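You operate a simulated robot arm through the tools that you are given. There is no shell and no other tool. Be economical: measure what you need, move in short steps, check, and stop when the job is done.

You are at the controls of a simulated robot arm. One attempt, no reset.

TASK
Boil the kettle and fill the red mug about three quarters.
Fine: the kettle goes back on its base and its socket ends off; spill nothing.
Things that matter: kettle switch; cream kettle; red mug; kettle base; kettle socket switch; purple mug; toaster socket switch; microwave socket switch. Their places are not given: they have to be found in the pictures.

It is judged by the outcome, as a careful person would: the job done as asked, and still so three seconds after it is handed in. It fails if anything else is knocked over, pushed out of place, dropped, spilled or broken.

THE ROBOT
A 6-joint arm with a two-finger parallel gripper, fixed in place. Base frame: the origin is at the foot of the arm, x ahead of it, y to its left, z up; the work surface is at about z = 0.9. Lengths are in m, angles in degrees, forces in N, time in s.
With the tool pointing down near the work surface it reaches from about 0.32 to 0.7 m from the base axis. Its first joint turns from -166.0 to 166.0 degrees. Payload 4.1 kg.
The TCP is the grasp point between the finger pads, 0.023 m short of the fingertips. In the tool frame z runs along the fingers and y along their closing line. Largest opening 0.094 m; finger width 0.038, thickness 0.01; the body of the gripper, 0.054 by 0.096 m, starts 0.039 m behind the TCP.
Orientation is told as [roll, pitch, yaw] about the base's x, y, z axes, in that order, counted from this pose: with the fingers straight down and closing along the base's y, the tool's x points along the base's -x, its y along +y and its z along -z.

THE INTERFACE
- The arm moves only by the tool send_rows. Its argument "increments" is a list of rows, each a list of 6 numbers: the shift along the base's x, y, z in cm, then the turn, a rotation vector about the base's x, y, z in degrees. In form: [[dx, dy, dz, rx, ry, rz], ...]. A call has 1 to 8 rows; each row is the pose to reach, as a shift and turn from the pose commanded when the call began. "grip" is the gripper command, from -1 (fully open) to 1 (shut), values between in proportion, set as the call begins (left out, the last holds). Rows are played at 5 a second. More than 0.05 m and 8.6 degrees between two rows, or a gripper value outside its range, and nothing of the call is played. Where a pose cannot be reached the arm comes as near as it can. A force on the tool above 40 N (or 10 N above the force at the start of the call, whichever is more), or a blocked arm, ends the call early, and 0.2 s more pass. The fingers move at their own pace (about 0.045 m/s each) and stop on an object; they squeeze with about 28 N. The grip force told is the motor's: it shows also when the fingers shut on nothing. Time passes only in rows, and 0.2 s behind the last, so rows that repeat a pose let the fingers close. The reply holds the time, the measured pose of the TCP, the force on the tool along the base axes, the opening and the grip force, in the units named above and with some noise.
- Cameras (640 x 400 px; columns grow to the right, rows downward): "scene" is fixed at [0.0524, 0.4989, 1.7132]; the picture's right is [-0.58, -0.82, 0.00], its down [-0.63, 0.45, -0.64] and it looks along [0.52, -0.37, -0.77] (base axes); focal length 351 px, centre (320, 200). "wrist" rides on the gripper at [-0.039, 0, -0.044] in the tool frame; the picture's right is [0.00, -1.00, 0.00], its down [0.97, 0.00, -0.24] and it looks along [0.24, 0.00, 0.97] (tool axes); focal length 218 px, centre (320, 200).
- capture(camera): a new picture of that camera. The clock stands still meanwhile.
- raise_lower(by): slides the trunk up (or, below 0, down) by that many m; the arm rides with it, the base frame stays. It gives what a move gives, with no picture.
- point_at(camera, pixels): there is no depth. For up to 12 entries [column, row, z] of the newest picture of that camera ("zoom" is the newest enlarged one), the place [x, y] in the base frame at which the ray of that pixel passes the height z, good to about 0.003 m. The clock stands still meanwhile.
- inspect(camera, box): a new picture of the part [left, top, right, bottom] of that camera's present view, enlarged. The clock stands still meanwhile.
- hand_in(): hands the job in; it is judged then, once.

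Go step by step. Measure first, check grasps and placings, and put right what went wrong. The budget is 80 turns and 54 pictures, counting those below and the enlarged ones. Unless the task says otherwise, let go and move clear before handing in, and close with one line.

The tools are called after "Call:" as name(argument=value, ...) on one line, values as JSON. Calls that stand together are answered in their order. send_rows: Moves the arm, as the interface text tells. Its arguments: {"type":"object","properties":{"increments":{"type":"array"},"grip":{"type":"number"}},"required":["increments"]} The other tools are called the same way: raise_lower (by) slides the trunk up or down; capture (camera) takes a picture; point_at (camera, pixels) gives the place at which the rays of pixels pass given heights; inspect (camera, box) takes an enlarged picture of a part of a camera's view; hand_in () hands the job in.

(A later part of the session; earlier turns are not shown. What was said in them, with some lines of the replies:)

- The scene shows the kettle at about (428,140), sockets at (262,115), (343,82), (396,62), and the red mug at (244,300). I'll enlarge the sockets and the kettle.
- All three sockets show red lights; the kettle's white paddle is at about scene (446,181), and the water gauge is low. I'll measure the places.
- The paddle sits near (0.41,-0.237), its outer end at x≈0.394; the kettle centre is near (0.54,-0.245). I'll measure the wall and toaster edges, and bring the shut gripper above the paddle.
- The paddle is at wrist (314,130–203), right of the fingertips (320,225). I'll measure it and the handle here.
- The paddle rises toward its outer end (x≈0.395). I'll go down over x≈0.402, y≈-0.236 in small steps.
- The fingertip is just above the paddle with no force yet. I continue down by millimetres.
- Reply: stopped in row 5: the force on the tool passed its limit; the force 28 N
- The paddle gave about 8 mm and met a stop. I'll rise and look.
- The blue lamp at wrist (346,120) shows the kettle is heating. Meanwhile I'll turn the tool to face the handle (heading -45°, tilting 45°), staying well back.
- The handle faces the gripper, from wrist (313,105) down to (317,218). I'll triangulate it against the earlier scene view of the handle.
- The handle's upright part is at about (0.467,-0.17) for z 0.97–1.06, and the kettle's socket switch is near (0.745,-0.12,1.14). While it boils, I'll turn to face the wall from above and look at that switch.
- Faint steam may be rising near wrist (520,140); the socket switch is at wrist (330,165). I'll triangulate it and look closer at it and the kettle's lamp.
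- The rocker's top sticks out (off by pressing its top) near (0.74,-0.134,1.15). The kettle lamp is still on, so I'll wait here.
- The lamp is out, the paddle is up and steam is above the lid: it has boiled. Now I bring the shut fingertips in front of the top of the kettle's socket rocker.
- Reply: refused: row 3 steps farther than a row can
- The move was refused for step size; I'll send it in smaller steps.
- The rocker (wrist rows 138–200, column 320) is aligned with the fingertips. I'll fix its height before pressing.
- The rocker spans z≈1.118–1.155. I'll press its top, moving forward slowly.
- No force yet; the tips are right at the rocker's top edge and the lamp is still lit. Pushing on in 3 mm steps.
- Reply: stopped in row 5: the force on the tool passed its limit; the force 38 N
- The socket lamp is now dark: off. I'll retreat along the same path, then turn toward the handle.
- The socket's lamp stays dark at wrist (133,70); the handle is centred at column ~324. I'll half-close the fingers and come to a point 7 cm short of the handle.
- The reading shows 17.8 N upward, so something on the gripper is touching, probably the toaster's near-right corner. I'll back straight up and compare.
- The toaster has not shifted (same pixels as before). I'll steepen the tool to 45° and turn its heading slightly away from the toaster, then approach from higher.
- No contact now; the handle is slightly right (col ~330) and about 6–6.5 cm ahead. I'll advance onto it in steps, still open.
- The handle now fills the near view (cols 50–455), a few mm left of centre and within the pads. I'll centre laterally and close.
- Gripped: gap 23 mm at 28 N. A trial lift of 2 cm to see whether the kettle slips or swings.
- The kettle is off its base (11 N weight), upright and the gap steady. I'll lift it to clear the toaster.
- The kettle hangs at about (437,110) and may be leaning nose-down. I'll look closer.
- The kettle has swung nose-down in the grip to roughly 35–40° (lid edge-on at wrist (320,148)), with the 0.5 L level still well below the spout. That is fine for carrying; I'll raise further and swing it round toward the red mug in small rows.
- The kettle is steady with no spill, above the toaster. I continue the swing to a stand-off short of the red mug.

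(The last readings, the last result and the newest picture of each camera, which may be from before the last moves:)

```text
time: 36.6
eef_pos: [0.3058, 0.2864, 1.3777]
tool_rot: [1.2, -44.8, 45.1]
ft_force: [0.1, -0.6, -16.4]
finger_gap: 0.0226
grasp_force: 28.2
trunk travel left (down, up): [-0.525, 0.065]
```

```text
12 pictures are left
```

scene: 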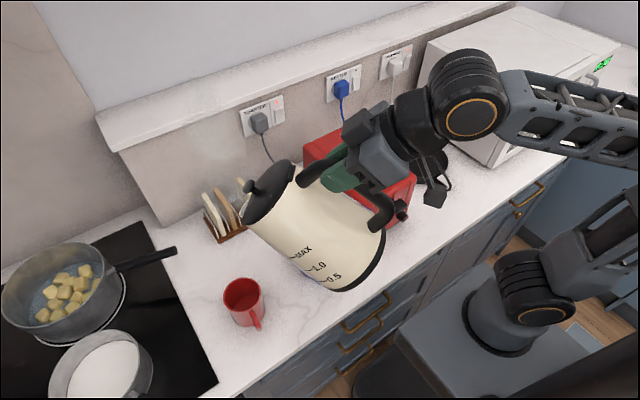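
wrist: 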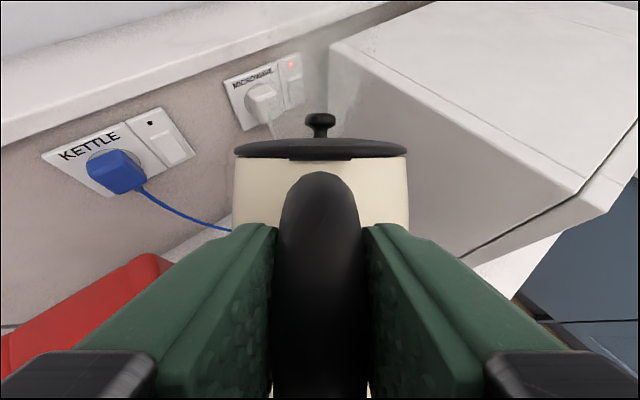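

The kettle is now seen side-on, tilted about 50° and not dripping. I'll enlarge to find the spout and the exact tilt.

Call:
inspect(camera="scene", box=[200, 130, 424, 340])

```text
1.90 times, centred on (312, 235) of scene
```

zoom: 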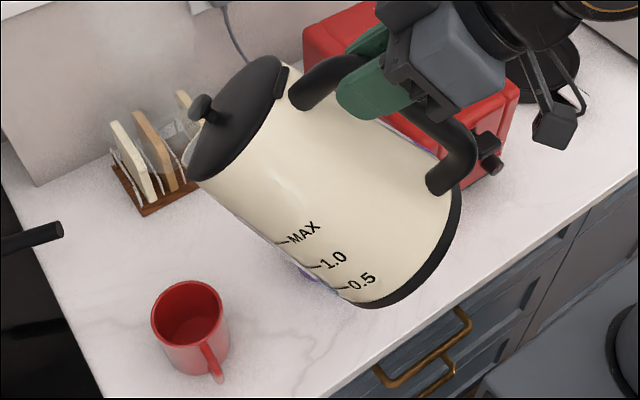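

The tilt is about 49° and the grip now sits at the handle's upper bend, so it is hung securely; the spout is ≈0.16 ahead of the TCP. I'll fix the mug's rim position before going over it.

Call:
point_at(camera="zoom", pixels=[[189, 308, 0.98], [189, 308, 0.99], [189, 308, 1.0], [151, 315, 0.99], [226, 310, 0.99], [190, 372, 0.9], [192, 350, 0.9], [190, 281, 0.99], [186, 153, 1.24]])

```text
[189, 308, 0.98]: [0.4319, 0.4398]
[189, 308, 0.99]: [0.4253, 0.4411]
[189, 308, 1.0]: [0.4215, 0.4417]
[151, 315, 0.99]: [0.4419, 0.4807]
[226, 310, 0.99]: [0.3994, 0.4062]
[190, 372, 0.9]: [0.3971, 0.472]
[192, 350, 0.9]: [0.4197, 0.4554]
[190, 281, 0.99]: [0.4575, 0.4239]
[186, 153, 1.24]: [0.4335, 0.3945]
```

The mug's rim centre is near (0.427,0.441), z≈0.985. I'll bring the spout over it while tilting to about 60°, still below pouring.

Call:
send_rows(increments=[[0.4, 2, -3, -2, 2.2, 0], [0.9, 4, -6, -4, 4.4, 0], [1.4, 6.2, -9, -6, 6.6, 0], [1.4, 6.2, -10.7, -7.7, 8.3, 0], [1.4, 6.2, -10.7, -7.7, 8.3, 0]])

Call:
inspect(camera="scene", box=[170, 150, 394, 360])

```text
time: 37.9
eef_pos: [0.3199, 0.3479, 1.2714]
tool_rot: [1.7, -33.5, 44.6]
ft_force: [-0.3, 0.2, -15.0]
finger_gap: 0.0227
grasp_force: 27.9
trunk travel left (down, up): [-0.525, 0.065]
```

```text
1.90 times, centred on (282, 255) of scene
```

zoom: 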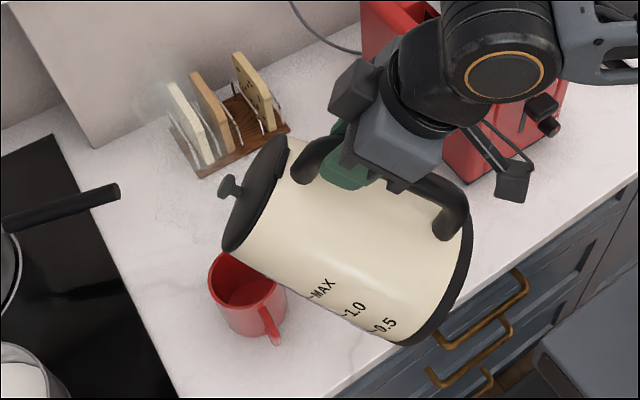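

The spout is over the mug (zoom (228,240)) and nothing flows yet. I'll tilt to about 70° keeping the spout over the mug's middle, watching the weight (now 15.0–15.7 N).

Call:
send_rows(increments=[[0.55, 0.5, -1, -1.7, 1.8, 0], [1.1, 1.0, -2, -3.4, 3.65, 0], [1.75, 1.5, -2.4, -5.1, 5.5, 0], [2.4, 2.05, -2.8, -6.8, 7.3, 0], [2.4, 2.05, -2.8, -6.8, 7.3, 0], [2.4, 2.05, -2.8, -6.8, 7.3, 0]])

Call:
inspect(camera="scene", box=[190, 220, 318, 350])

```text
time: 39.2
eef_pos: [0.3452, 0.3683, 1.2426]
tool_rot: [2.1, -23.7, 44.5]
ft_force: [-0.3, 0.1, -15.2]
finger_gap: 0.0231
grasp_force: 28.3
trunk travel left (down, up): [-0.525, 0.065]
```

```text
3.08 times, centred on (254, 285) of scene
```

zoom: 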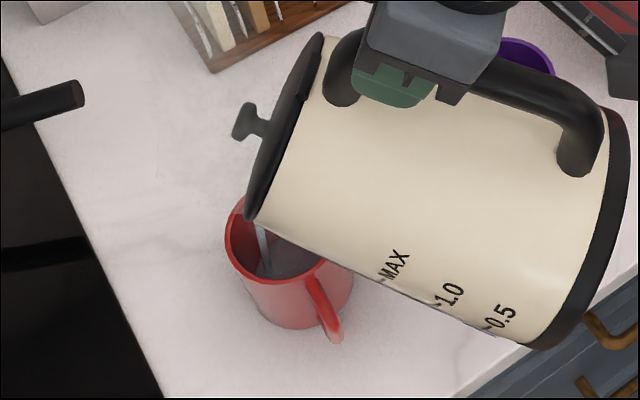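

Water is flowing: the stream at zoom (263,245) lands inside the mug, a bit beyond its middle. I'll draw back 8 mm, hold for a moment, then look at the level.

Call:
send_rows(increments=[[-0.3, -0.3, 0, 0, 0, 0], [-0.6, -0.5, 0, 0, 0, 0], [-0.6, -0.5, 0, 0, 0, 0], [-0.6, -0.5, 0, 0, 0, 0]])

Call:
inspect(camera="scene", box=[206, 250, 286, 330])

```text
time: 40.2
eef_pos: [0.3384, 0.3641, 1.2422]
tool_rot: [2.0, -23.6, 44.4]
ft_force: [0.9, -0.4, -14.6]
finger_gap: 0.0227
grasp_force: 27.9
trunk travel left (down, up): [-0.525, 0.065]
```

```text
5.00 times, centred on (246, 290) of scene
```

zoom: 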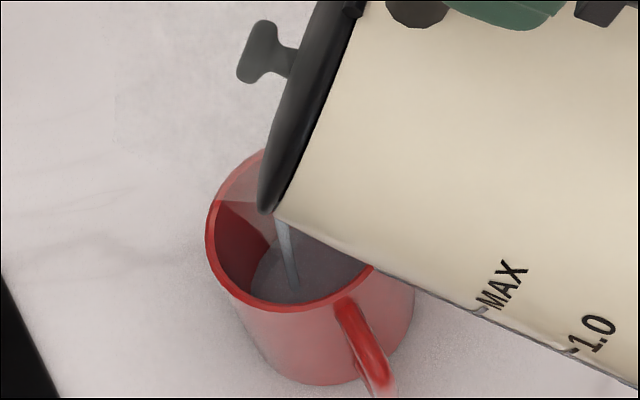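

About a quarter full, the stream now lands in the middle. I'll tilt 4° more with the spout kept in place.

Call:
send_rows(increments=[[0.5, 0.4, 0.3, -1.35, 1.45, 0], [1.0, 0.85, 0.6, -2.7, 2.9, 0], [1.0, 0.85, 0.6, -2.7, 2.9, 0], [1.0, 0.85, 0.6, -2.7, 2.9, 0], [1.0, 0.85, 0.6, -2.7, 2.9, 0], [1.0, 0.85, 0.6, -2.7, 2.9, 0]])

Call:
inspect(camera="scene", box=[206, 250, 286, 330])

```text
time: 41.6
eef_pos: [0.3484, 0.3733, 1.2487]
tool_rot: [2.0, -19.6, 44.5]
ft_force: [-0.3, 0.9, -14.3]
finger_gap: 0.023
grasp_force: 28.2
trunk travel left (down, up): [-0.525, 0.065]
```

```text
5.00 times, centred on (246, 290) of scene
```

zoom: 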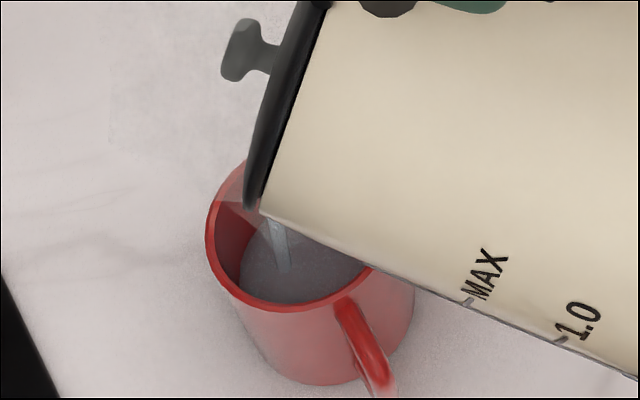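

Just over half full and still flowing, stream central. I'll hold this tilt for one second more.

Call:
send_rows(increments=[[0, 0, 0, 0, 0, 0], [0, 0, 0, 0, 0, 0], [0, 0, 0, 0, 0, 0], [0, 0, 0, 0, 0, 0]])

Call:
inspect(camera="scene", box=[206, 250, 286, 330])

```text
time: 42.6
eef_pos: [0.3493, 0.3729, 1.248]
tool_rot: [2.0, -19.7, 44.5]
ft_force: [0.2, 0.0, -13.1]
finger_gap: 0.0225
grasp_force: 28.2
trunk travel left (down, up): [-0.525, 0.065]
```

```text
5.00 times, centred on (246, 290) of scene
```

zoom: 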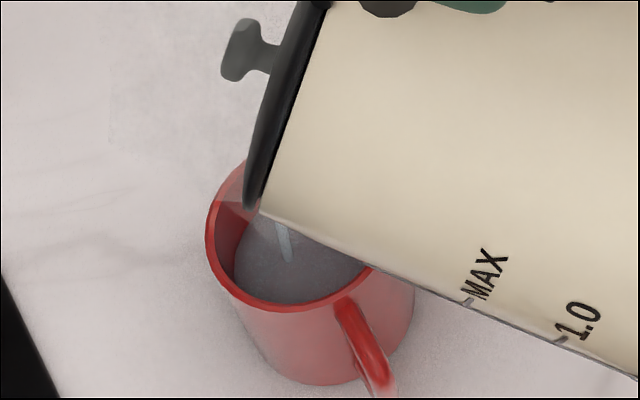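

About two thirds full with a thinning stream. I'll tilt 1° more for just under a second, then tip back to 60° with the spout still above the mug.

Call:
send_rows(increments=[[0.25, 0.2, 0.15, -0.7, 0.7, 0], [0.25, 0.2, 0.15, -0.7, 0.7, 0], [0.25, 0.2, 0.15, -0.7, 0.7, 0], [0.25, 0.2, 0.15, -0.7, 0.7, 0], [-1.5, -1.3, 0.4, 4.2, -4.5, 0], [-3.5, -3, 2.3, 9.5, -10.2, 0], [-3.5, -3, 2.3, 9.5, -10.2, 0]])

Call:
inspect(camera="scene", box=[190, 220, 318, 340])

```text
time: 44.2
eef_pos: [0.315, 0.3425, 1.2719]
tool_rot: [1.7, -33.6, 44.7]
ft_force: [-0.2, -1.1, -13.2]
finger_gap: 0.0226
grasp_force: 28.3
trunk travel left (down, up): [-0.525, 0.065]
```

```text
3.33 times, centred on (254, 280) of scene
```

zoom: 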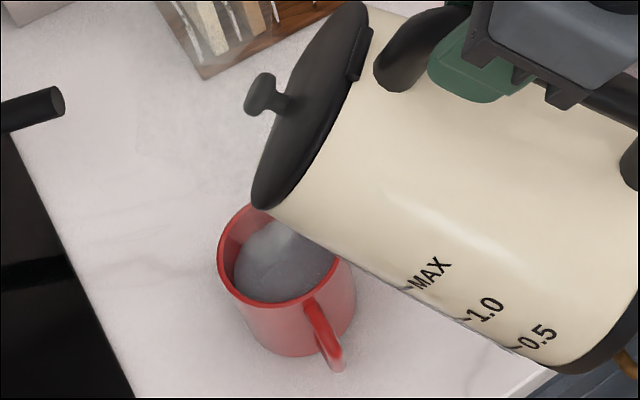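

The mug looks about three quarters full and nothing was spilled. Now I retrace: rise and tip back, away from the mug.

Call:
send_rows(increments=[[0, 0, 3, 0, 0, 0], [-0.2, -0.5, 6, 2, -2.2, 0], [-0.5, -2.5, 9, 4, -4.4, 0], [-0.9, -5.6, 10.6, 7.7, -8.3, 0], [-0.2, -7.2, 10.6, 7.7, -8.3, -5]])

Call:
send_rows(increments=[[1.9, -2.2, 0, 0, 0, -7], [4.7, -5.3, 0, 0, 0, -14], [6.9, -8.7, 0, 0, 0, -21], [9, -12.5, 0, 0, 0, -28], [10.9, -16.5, 0, 0, 0, -35], [12.4, -20.5, 0, 0, 0, -42], [13.5, -24, 0, 0, 0, -48]])

Call:
send_rows(increments=[[0.9, -3.5, 0, 0, 0, -5], [1.2, -7.5, 0, 0, 0, -12], [1.2, -12, 0, 0, 0, -19], [0.9, -16, 0, 0, 0, -25], [0.5, -19.5, 0, 0, 0, -31]])

```text
time: 45.5
eef_pos: [0.3129, 0.2703, 1.3776]
tool_rot: [1.9, -44.9, 39.5]
ft_force: [-0.5, -0.5, -13.1]
finger_gap: 0.0226
grasp_force: 28.0
trunk travel left (down, up): [-0.525, 0.065]
```

```text
time: 47.0
eef_pos: [0.4472, 0.0276, 1.3756]
tool_rot: [1.9, -44.9, -8.6]
ft_force: [0.3, -0.3, -13.5]
finger_gap: 0.023
grasp_force: 27.7
trunk travel left (down, up): [-0.525, 0.065]
```

```text
time: 48.2
eef_pos: [0.4512, -0.1691, 1.3772]
tool_rot: [1.9, -44.9, -39.6]
ft_force: [0.2, -0.3, -12.1]
finger_gap: 0.0228
grasp_force: 28.4
trunk travel left (down, up): [-0.525, 0.065]
```

Back above the base with the grip unchanged. I'll rotate the tool up by 45° to right the kettle, then check how it hangs.

Call:
send_rows(increments=[[0, 0, 0, -3, -3.5, 0], [0, 0, 0, -7, -8, 0], [0, 0, 0, -11.5, -13.2, 0], [0, 0, 0, -16, -18.4, 0], [0, 0, 0, -20.5, -23.6, 0], [0, 0, 0, -25, -28.8, 0], [0, 0, 0, -29.5, -34, 0], [0, 0, 0, -29.5, -34, 0]])

Call:
inspect(camera="scene", box=[340, 0, 532, 200])

```text
time: 50.0
eef_pos: [0.4523, -0.1659, 1.3785]
tool_rot: [-80.6, -89.0, 42.5]
ft_force: [-0.4, 0.3, -13.7]
finger_gap: 0.0226
grasp_force: 27.9
trunk travel left (down, up): [-0.525, 0.065]
```

```text
2.00 times, centred on (436, 100) of scene
```

zoom: 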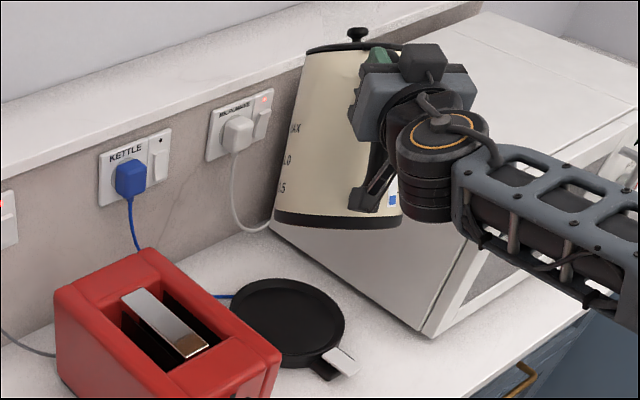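

The kettle hangs clearly more upright now (roughly 25–35° nose-down), having turned a little in the grip. I'll measure the base's centre and take a wrist view to get the angle right.

Call:
point_at(camera="zoom", pixels=[[287, 318, 0.92], [229, 315, 0.92], [345, 322, 0.92], [280, 279, 0.92], [293, 359, 0.92], [273, 218, 1.15], [402, 220, 1.15], [357, 30, 1.35]])

Call:
capture(camera="wrist")

```text
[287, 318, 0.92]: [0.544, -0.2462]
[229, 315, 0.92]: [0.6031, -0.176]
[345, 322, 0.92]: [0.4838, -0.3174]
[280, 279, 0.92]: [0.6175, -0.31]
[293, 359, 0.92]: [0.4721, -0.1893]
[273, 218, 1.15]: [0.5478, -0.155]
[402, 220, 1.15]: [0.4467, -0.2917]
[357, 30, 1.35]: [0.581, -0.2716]
```

```text
3 pictures are left
```

wrist: 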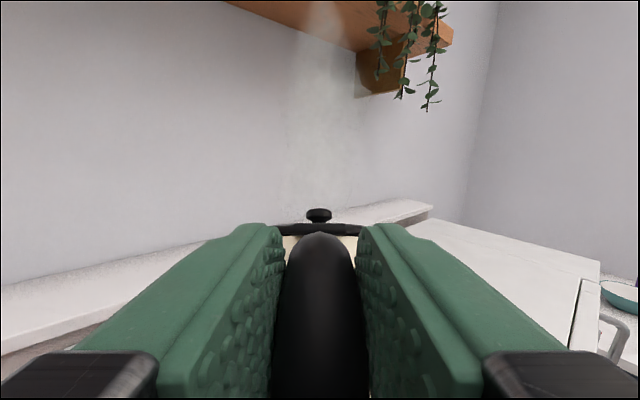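

The wrist view (knob at row 208) gives about 33° nose-down; the base centre is (0.544,-0.246). I'll move above it and descend to ~2.5 cm before the front bottom edge would touch.

Call:
send_rows(increments=[[2.8, -2.4, 0, 0, 0, 0], [5.6, -4.9, 0, 0, 0, 0], [8.3, -7.3, -1, 0, 0, 0], [8.3, -7.3, -5, 0, 0, 0], [8.3, -7.3, -9, 0, 0, 0], [8.3, -7.3, -13, 0, 0, 0], [8.3, -7.3, -16.5, 0, 0, 0], [8.3, -7.3, -16.5, 0, 0, 0]])

Call:
inspect(camera="scene", box=[350, 50, 510, 200])

```text
time: 51.9
eef_pos: [0.5355, -0.2395, 1.214]
tool_rot: [-81.5, -89.1, 43.4]
ft_force: [0.2, 0.0, -13.8]
finger_gap: 0.0227
grasp_force: 28.3
trunk travel left (down, up): [-0.525, 0.065]
```

```text
2.67 times, centred on (430, 125) of scene
```

zoom: 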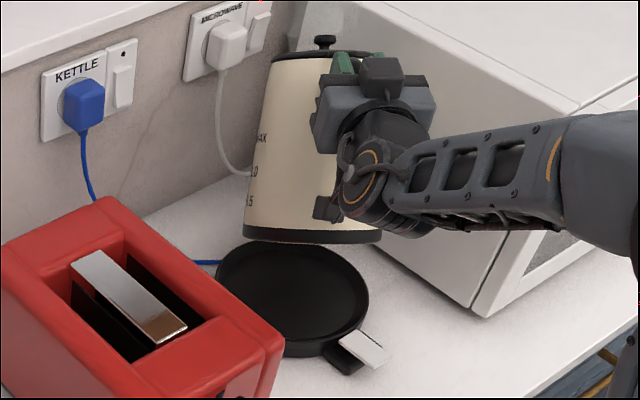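

Spacing matches the prediction (kettle bottom centred over the dish, ~33° tilt). I'll lower gently to touch, watching the weight reading.

Call:
send_rows(increments=[[0, 0, -1, 0, 0, 0], [0, 0, -2, 0, 0, 0], [0, 0, -2.5, 0, 0, 0], [0, 0, -2.8, 0, 0, 0]])

```text
time: 52.9
eef_pos: [0.5355, -0.2382, 1.1852]
tool_rot: [-79.0, -89.0, 41.0]
ft_force: [0.2, 0.9, -13.8]
finger_gap: 0.0228
grasp_force: 28.0
trunk travel left (down, up): [-0.525, 0.065]
```

No contact yet; continuing down by millimetres.

Call:
send_rows(increments=[[0, 0, -0.3, 0, 0, 0], [0, 0, -0.6, 0, 0, 0], [0, 0, -0.8, 0, 0, 0]])

```text
time: 53.6
eef_pos: [0.535, -0.2377, 1.1776]
tool_rot: [-81.0, -88.9, 43.1]
ft_force: [0.0, 0.2, -13.0]
finger_gap: 0.0229
grasp_force: 28.0
trunk travel left (down, up): [-0.525, 0.065]
```

Call:
send_rows(increments=[[0, 0, -0.3, 0, 0, 0], [0, 0, -0.6, 0, 0, 0], [0, 0, -0.8, 0, 0, 0]])

```text
time: 54.5
eef_pos: [0.5332, -0.238, 1.1737]
tool_rot: [-120.4, -88.9, 82.2]
ft_force: [-4.0, 2.9, 12.4]
finger_gap: 0.0227
grasp_force: 28.3
trunk travel left (down, up): [-0.525, 0.065]
```

The front edge has touched at TCP z≈1.175 (force now +12 N). I'll swing the handle back and down on an arc about that edge to right the kettle, raising the tool slightly.

Call:
send_rows(increments=[[-0.7, 0.6, 0, -0.7, -0.8, 0], [-1.4, 1.2, -0.3, -1.3, -1.5, 0], [-2.1, 1.8, -0.6, -2, -2.3, 0], [-2.7, 2.4, -1, -2.6, -3, 0]])

```text
time: 55.5
eef_pos: [0.5069, -0.2152, 1.1601]
tool_rot: [-163.5, -85.9, 125.5]
ft_force: [-3.2, 3.1, 12.4]
finger_gap: 0.0229
grasp_force: 28.6
trunk travel left (down, up): [-0.525, 0.065]
```

Force steady, so the edge is holding and the kettle is righting. Continuing the arc.

Call:
send_rows(increments=[[-0.7, 0.6, -0.5, -0.7, -0.8, 0], [-1.3, 1.2, -0.9, -1.3, -1.5, 0], [-1.9, 1.7, -1.4, -2, -2.3, 0], [-2.5, 2.3, -1.9, -2.6, -3, 0]])

```text
time: 56.5
eef_pos: [0.4813, -0.1905, 1.1405]
tool_rot: [-169.8, -81.9, 131.8]
ft_force: [-3.7, 4.1, 7.0]
finger_gap: 0.0229
grasp_force: 28.1
trunk travel left (down, up): [-0.525, 0.065]
```

Going on toward upright; I'll stop just short and look.

Call:
send_rows(increments=[[-1.0, 0.9, -0.9, 0, 0, 0], [-2.1, 1.85, -1.9, 0, 0, 0], [-2.8, 2.4, -2.7, 0, 0, 0], [-3.4, 3, -3.5, 0, 0, 0]])

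Call:
inspect(camera="scene", box=[360, 80, 488, 200])

```text
time: 57.5
eef_pos: [0.447, -0.1616, 1.1047]
tool_rot: [-169.5, -82.1, 131.3]
ft_force: [-4.0, 1.1, 1.6]
finger_gap: 0.023
grasp_force: 27.7
trunk travel left (down, up): [-0.525, 0.065]
```

```text
3.33 times, centred on (424, 140) of scene
```

zoom: 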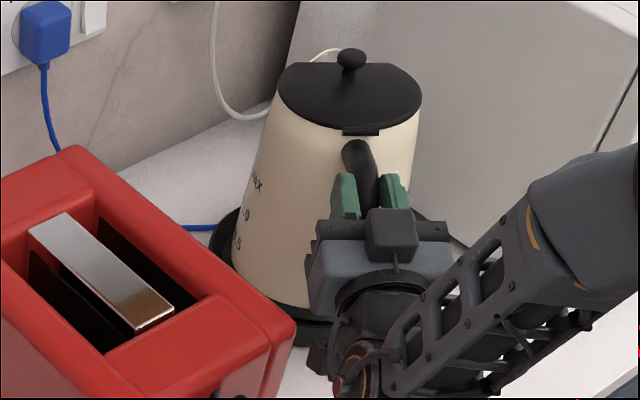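

The kettle is nearly upright and within about a centimetre of its old place (knob at zoom (350,60)); the base has not moved. I'll lower the last bit straight down to seat it.

Call:
send_rows(increments=[[0, 0, -0.4, 0, 0, 0], [0.1, -0.1, -0.8, 0, 0, 0], [0.1, -0.1, -1.2, 0, 0, 0]])

```text
time: 58.2
eef_pos: [0.4491, -0.1624, 1.0929]
tool_rot: [-170.4, -82.0, 132.3]
ft_force: [-4.1, -0.1, 3.2]
finger_gap: 0.0228
grasp_force: 27.9
trunk travel left (down, up): [-0.525, 0.065]
```

Little resistance so far (3 N). Continuing down.

Call:
send_rows(increments=[[0, 0, -0.3, 0, 0, 0], [0, 0, -0.6, 0, 0, 0]])

```text
time: 58.9
eef_pos: [0.4469, -0.1625, 1.0902]
tool_rot: [-171.3, -81.7, 133.1]
ft_force: [-13.5, -1.1, 19.8]
finger_gap: 0.0232
grasp_force: 27.7
trunk travel left (down, up): [-0.525, 0.065]
```

Solid stop now (20 N up): the kettle's bottom is down. I'll ease the pressure and open the fingers.

Call:
send_rows(increments=[[-0.1, 0, 0.3, 0, 0, 0], [-0.2, 0, 0.5, 0, 0, 0]])

```text
time: 59.5
eef_pos: [0.4478, -0.1621, 1.0903]
tool_rot: [-168.8, -82.4, 130.7]
ft_force: [2.2, -2.5, -4.4]
finger_gap: 0.0228
grasp_force: 27.6
trunk travel left (down, up): [-0.525, 0.065]
```

Forces are near neutral with the kettle standing. Opening the fingers.

Call:
send_rows(increments=[[0, 0, 0, 0, 0, 0], [0, 0, 0, 0, 0, 0], [0, 0, 0, 0, 0, 0], [0, 0, 0, 0, 0, 0]], grip=-0.3)

```text
time: 60.5
eef_pos: [0.4474, -0.1623, 1.0935]
tool_rot: [-169.9, -82.1, 131.7]
ft_force: [1.1, 0.0, 0.7]
finger_gap: 0.061
grasp_force: 0.1
trunk travel left (down, up): [-0.525, 0.065]
```

Free of the handle (0.061 gap, no force). I'll draw straight back, then up.

Call:
send_rows(increments=[[-1.5, 1.2, 0, 0, 0, 0], [-3.1, 2.5, 0, 0, 0, 0], [-4.6, 3.8, 0.3, 0, 0, 0], [-5.2, 4.3, 2.5, 0, 0, 0], [-5.5, 4.3, 6, 0, 0, 0], [-5.5, 4.3, 10, 0, 0, 0], [-5.5, 4.3, 14, 0, 0, 0], [-5.5, 4.3, 18, 0, 0, 0]])

```text
time: 61.2
eef_pos: [0.4486, -0.1439, 1.0879]
tool_rot: [-172.3, -82.1, 132.8]
ft_force: [-4.3, -36.4, -0.1]
finger_gap: 0.0613
grasp_force: 0.1
out of reach, approached as far as the arm can: row 1, 2, 3
trunk travel left (down, up): [-0.525, 0.065]
stopped in row 3: the force on the tool passed its limit (the readings are from after the stop); the commanded pose is now the measured one
```

The retreat was out of the arm's reach and it drifted 18 mm sideways, with a finger pressing something (-36 N in y). I'll go straight back to the release pose first.

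Call:
send_rows(increments=[[0, -0.6, 0.2, 0, 0, 0], [0, -1.2, 0.4, 0, 0, 0], [-0.1, -1.7, 0.5, 0, 0, 0]])

```text
time: 62.0
eef_pos: [0.4487, -0.1534, 1.0953]
tool_rot: [-170.6, -82.0, 131.7]
ft_force: [0.0, -0.1, 0.0]
finger_gap: 0.0611
grasp_force: 0.2
trunk travel left (down, up): [-0.525, 0.065]
```

Force is zero again. The fingers straddle the handle sideways only, so I'll leave straight upward in small steps.

Call:
send_rows(increments=[[0, -0.2, 0.8, 0, 0, 0], [0, -0.3, 1.6, 0, 0, 0], [0, -0.3, 2.6, 0, 0, 0], [0, -0.3, 4, 0, 0, 0]])

```text
time: 63.0
eef_pos: [0.448, -0.1567, 1.1348]
tool_rot: [-170.6, -82.0, 131.6]
ft_force: [0.7, 0.3, 0.2]
finger_gap: 0.061
grasp_force: 0.0
trunk travel left (down, up): [-0.525, 0.065]
```

Clear and force-free. Rising further, well above everything.

Call:
send_rows(increments=[[0, 0, 3, 0, 0, 0], [0, 0, 7, 0, 0, 0], [0, 0, 11, 0, 0, 0], [0, 0, 15, 0, 0, 0], [0, 0, 19, 0, 0, 0], [0, -4, 21, 0, 0, 0], [0, -8, 21, 0, 0, 0], [0, -12, 21, 0, 0, 0]])

Call:
capture(camera="scene")

```text
time: 64.8
eef_pos: [0.4535, -0.268, 1.3463]
tool_rot: [-170.6, -82.3, 131.4]
ft_force: [0.0, 0.5, 0.0]
finger_gap: 0.0611
grasp_force: 0.2
out of reach, approached as far as the arm can: row 8
trunk travel left (down, up): [-0.525, 0.065]
```

```text
0 pictures are left
```

scene: 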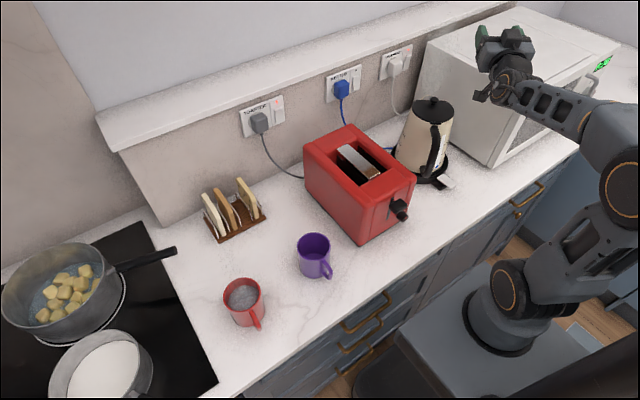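

The last picture shows the kettle upright on its base (knob at (433,100), as at the start). The mug at (243,298) is about three quarters full, and the toaster and purple mug are in place. The kettle socket's lamp was last seen dark and the gripper is clear, so I'll hand in.

Call:
hand_in()

```text
The job is handed in.
```

The kettle was boiled, the red mug filled to about three quarters with no spill seen, the kettle set back on its base, and its socket switched off.
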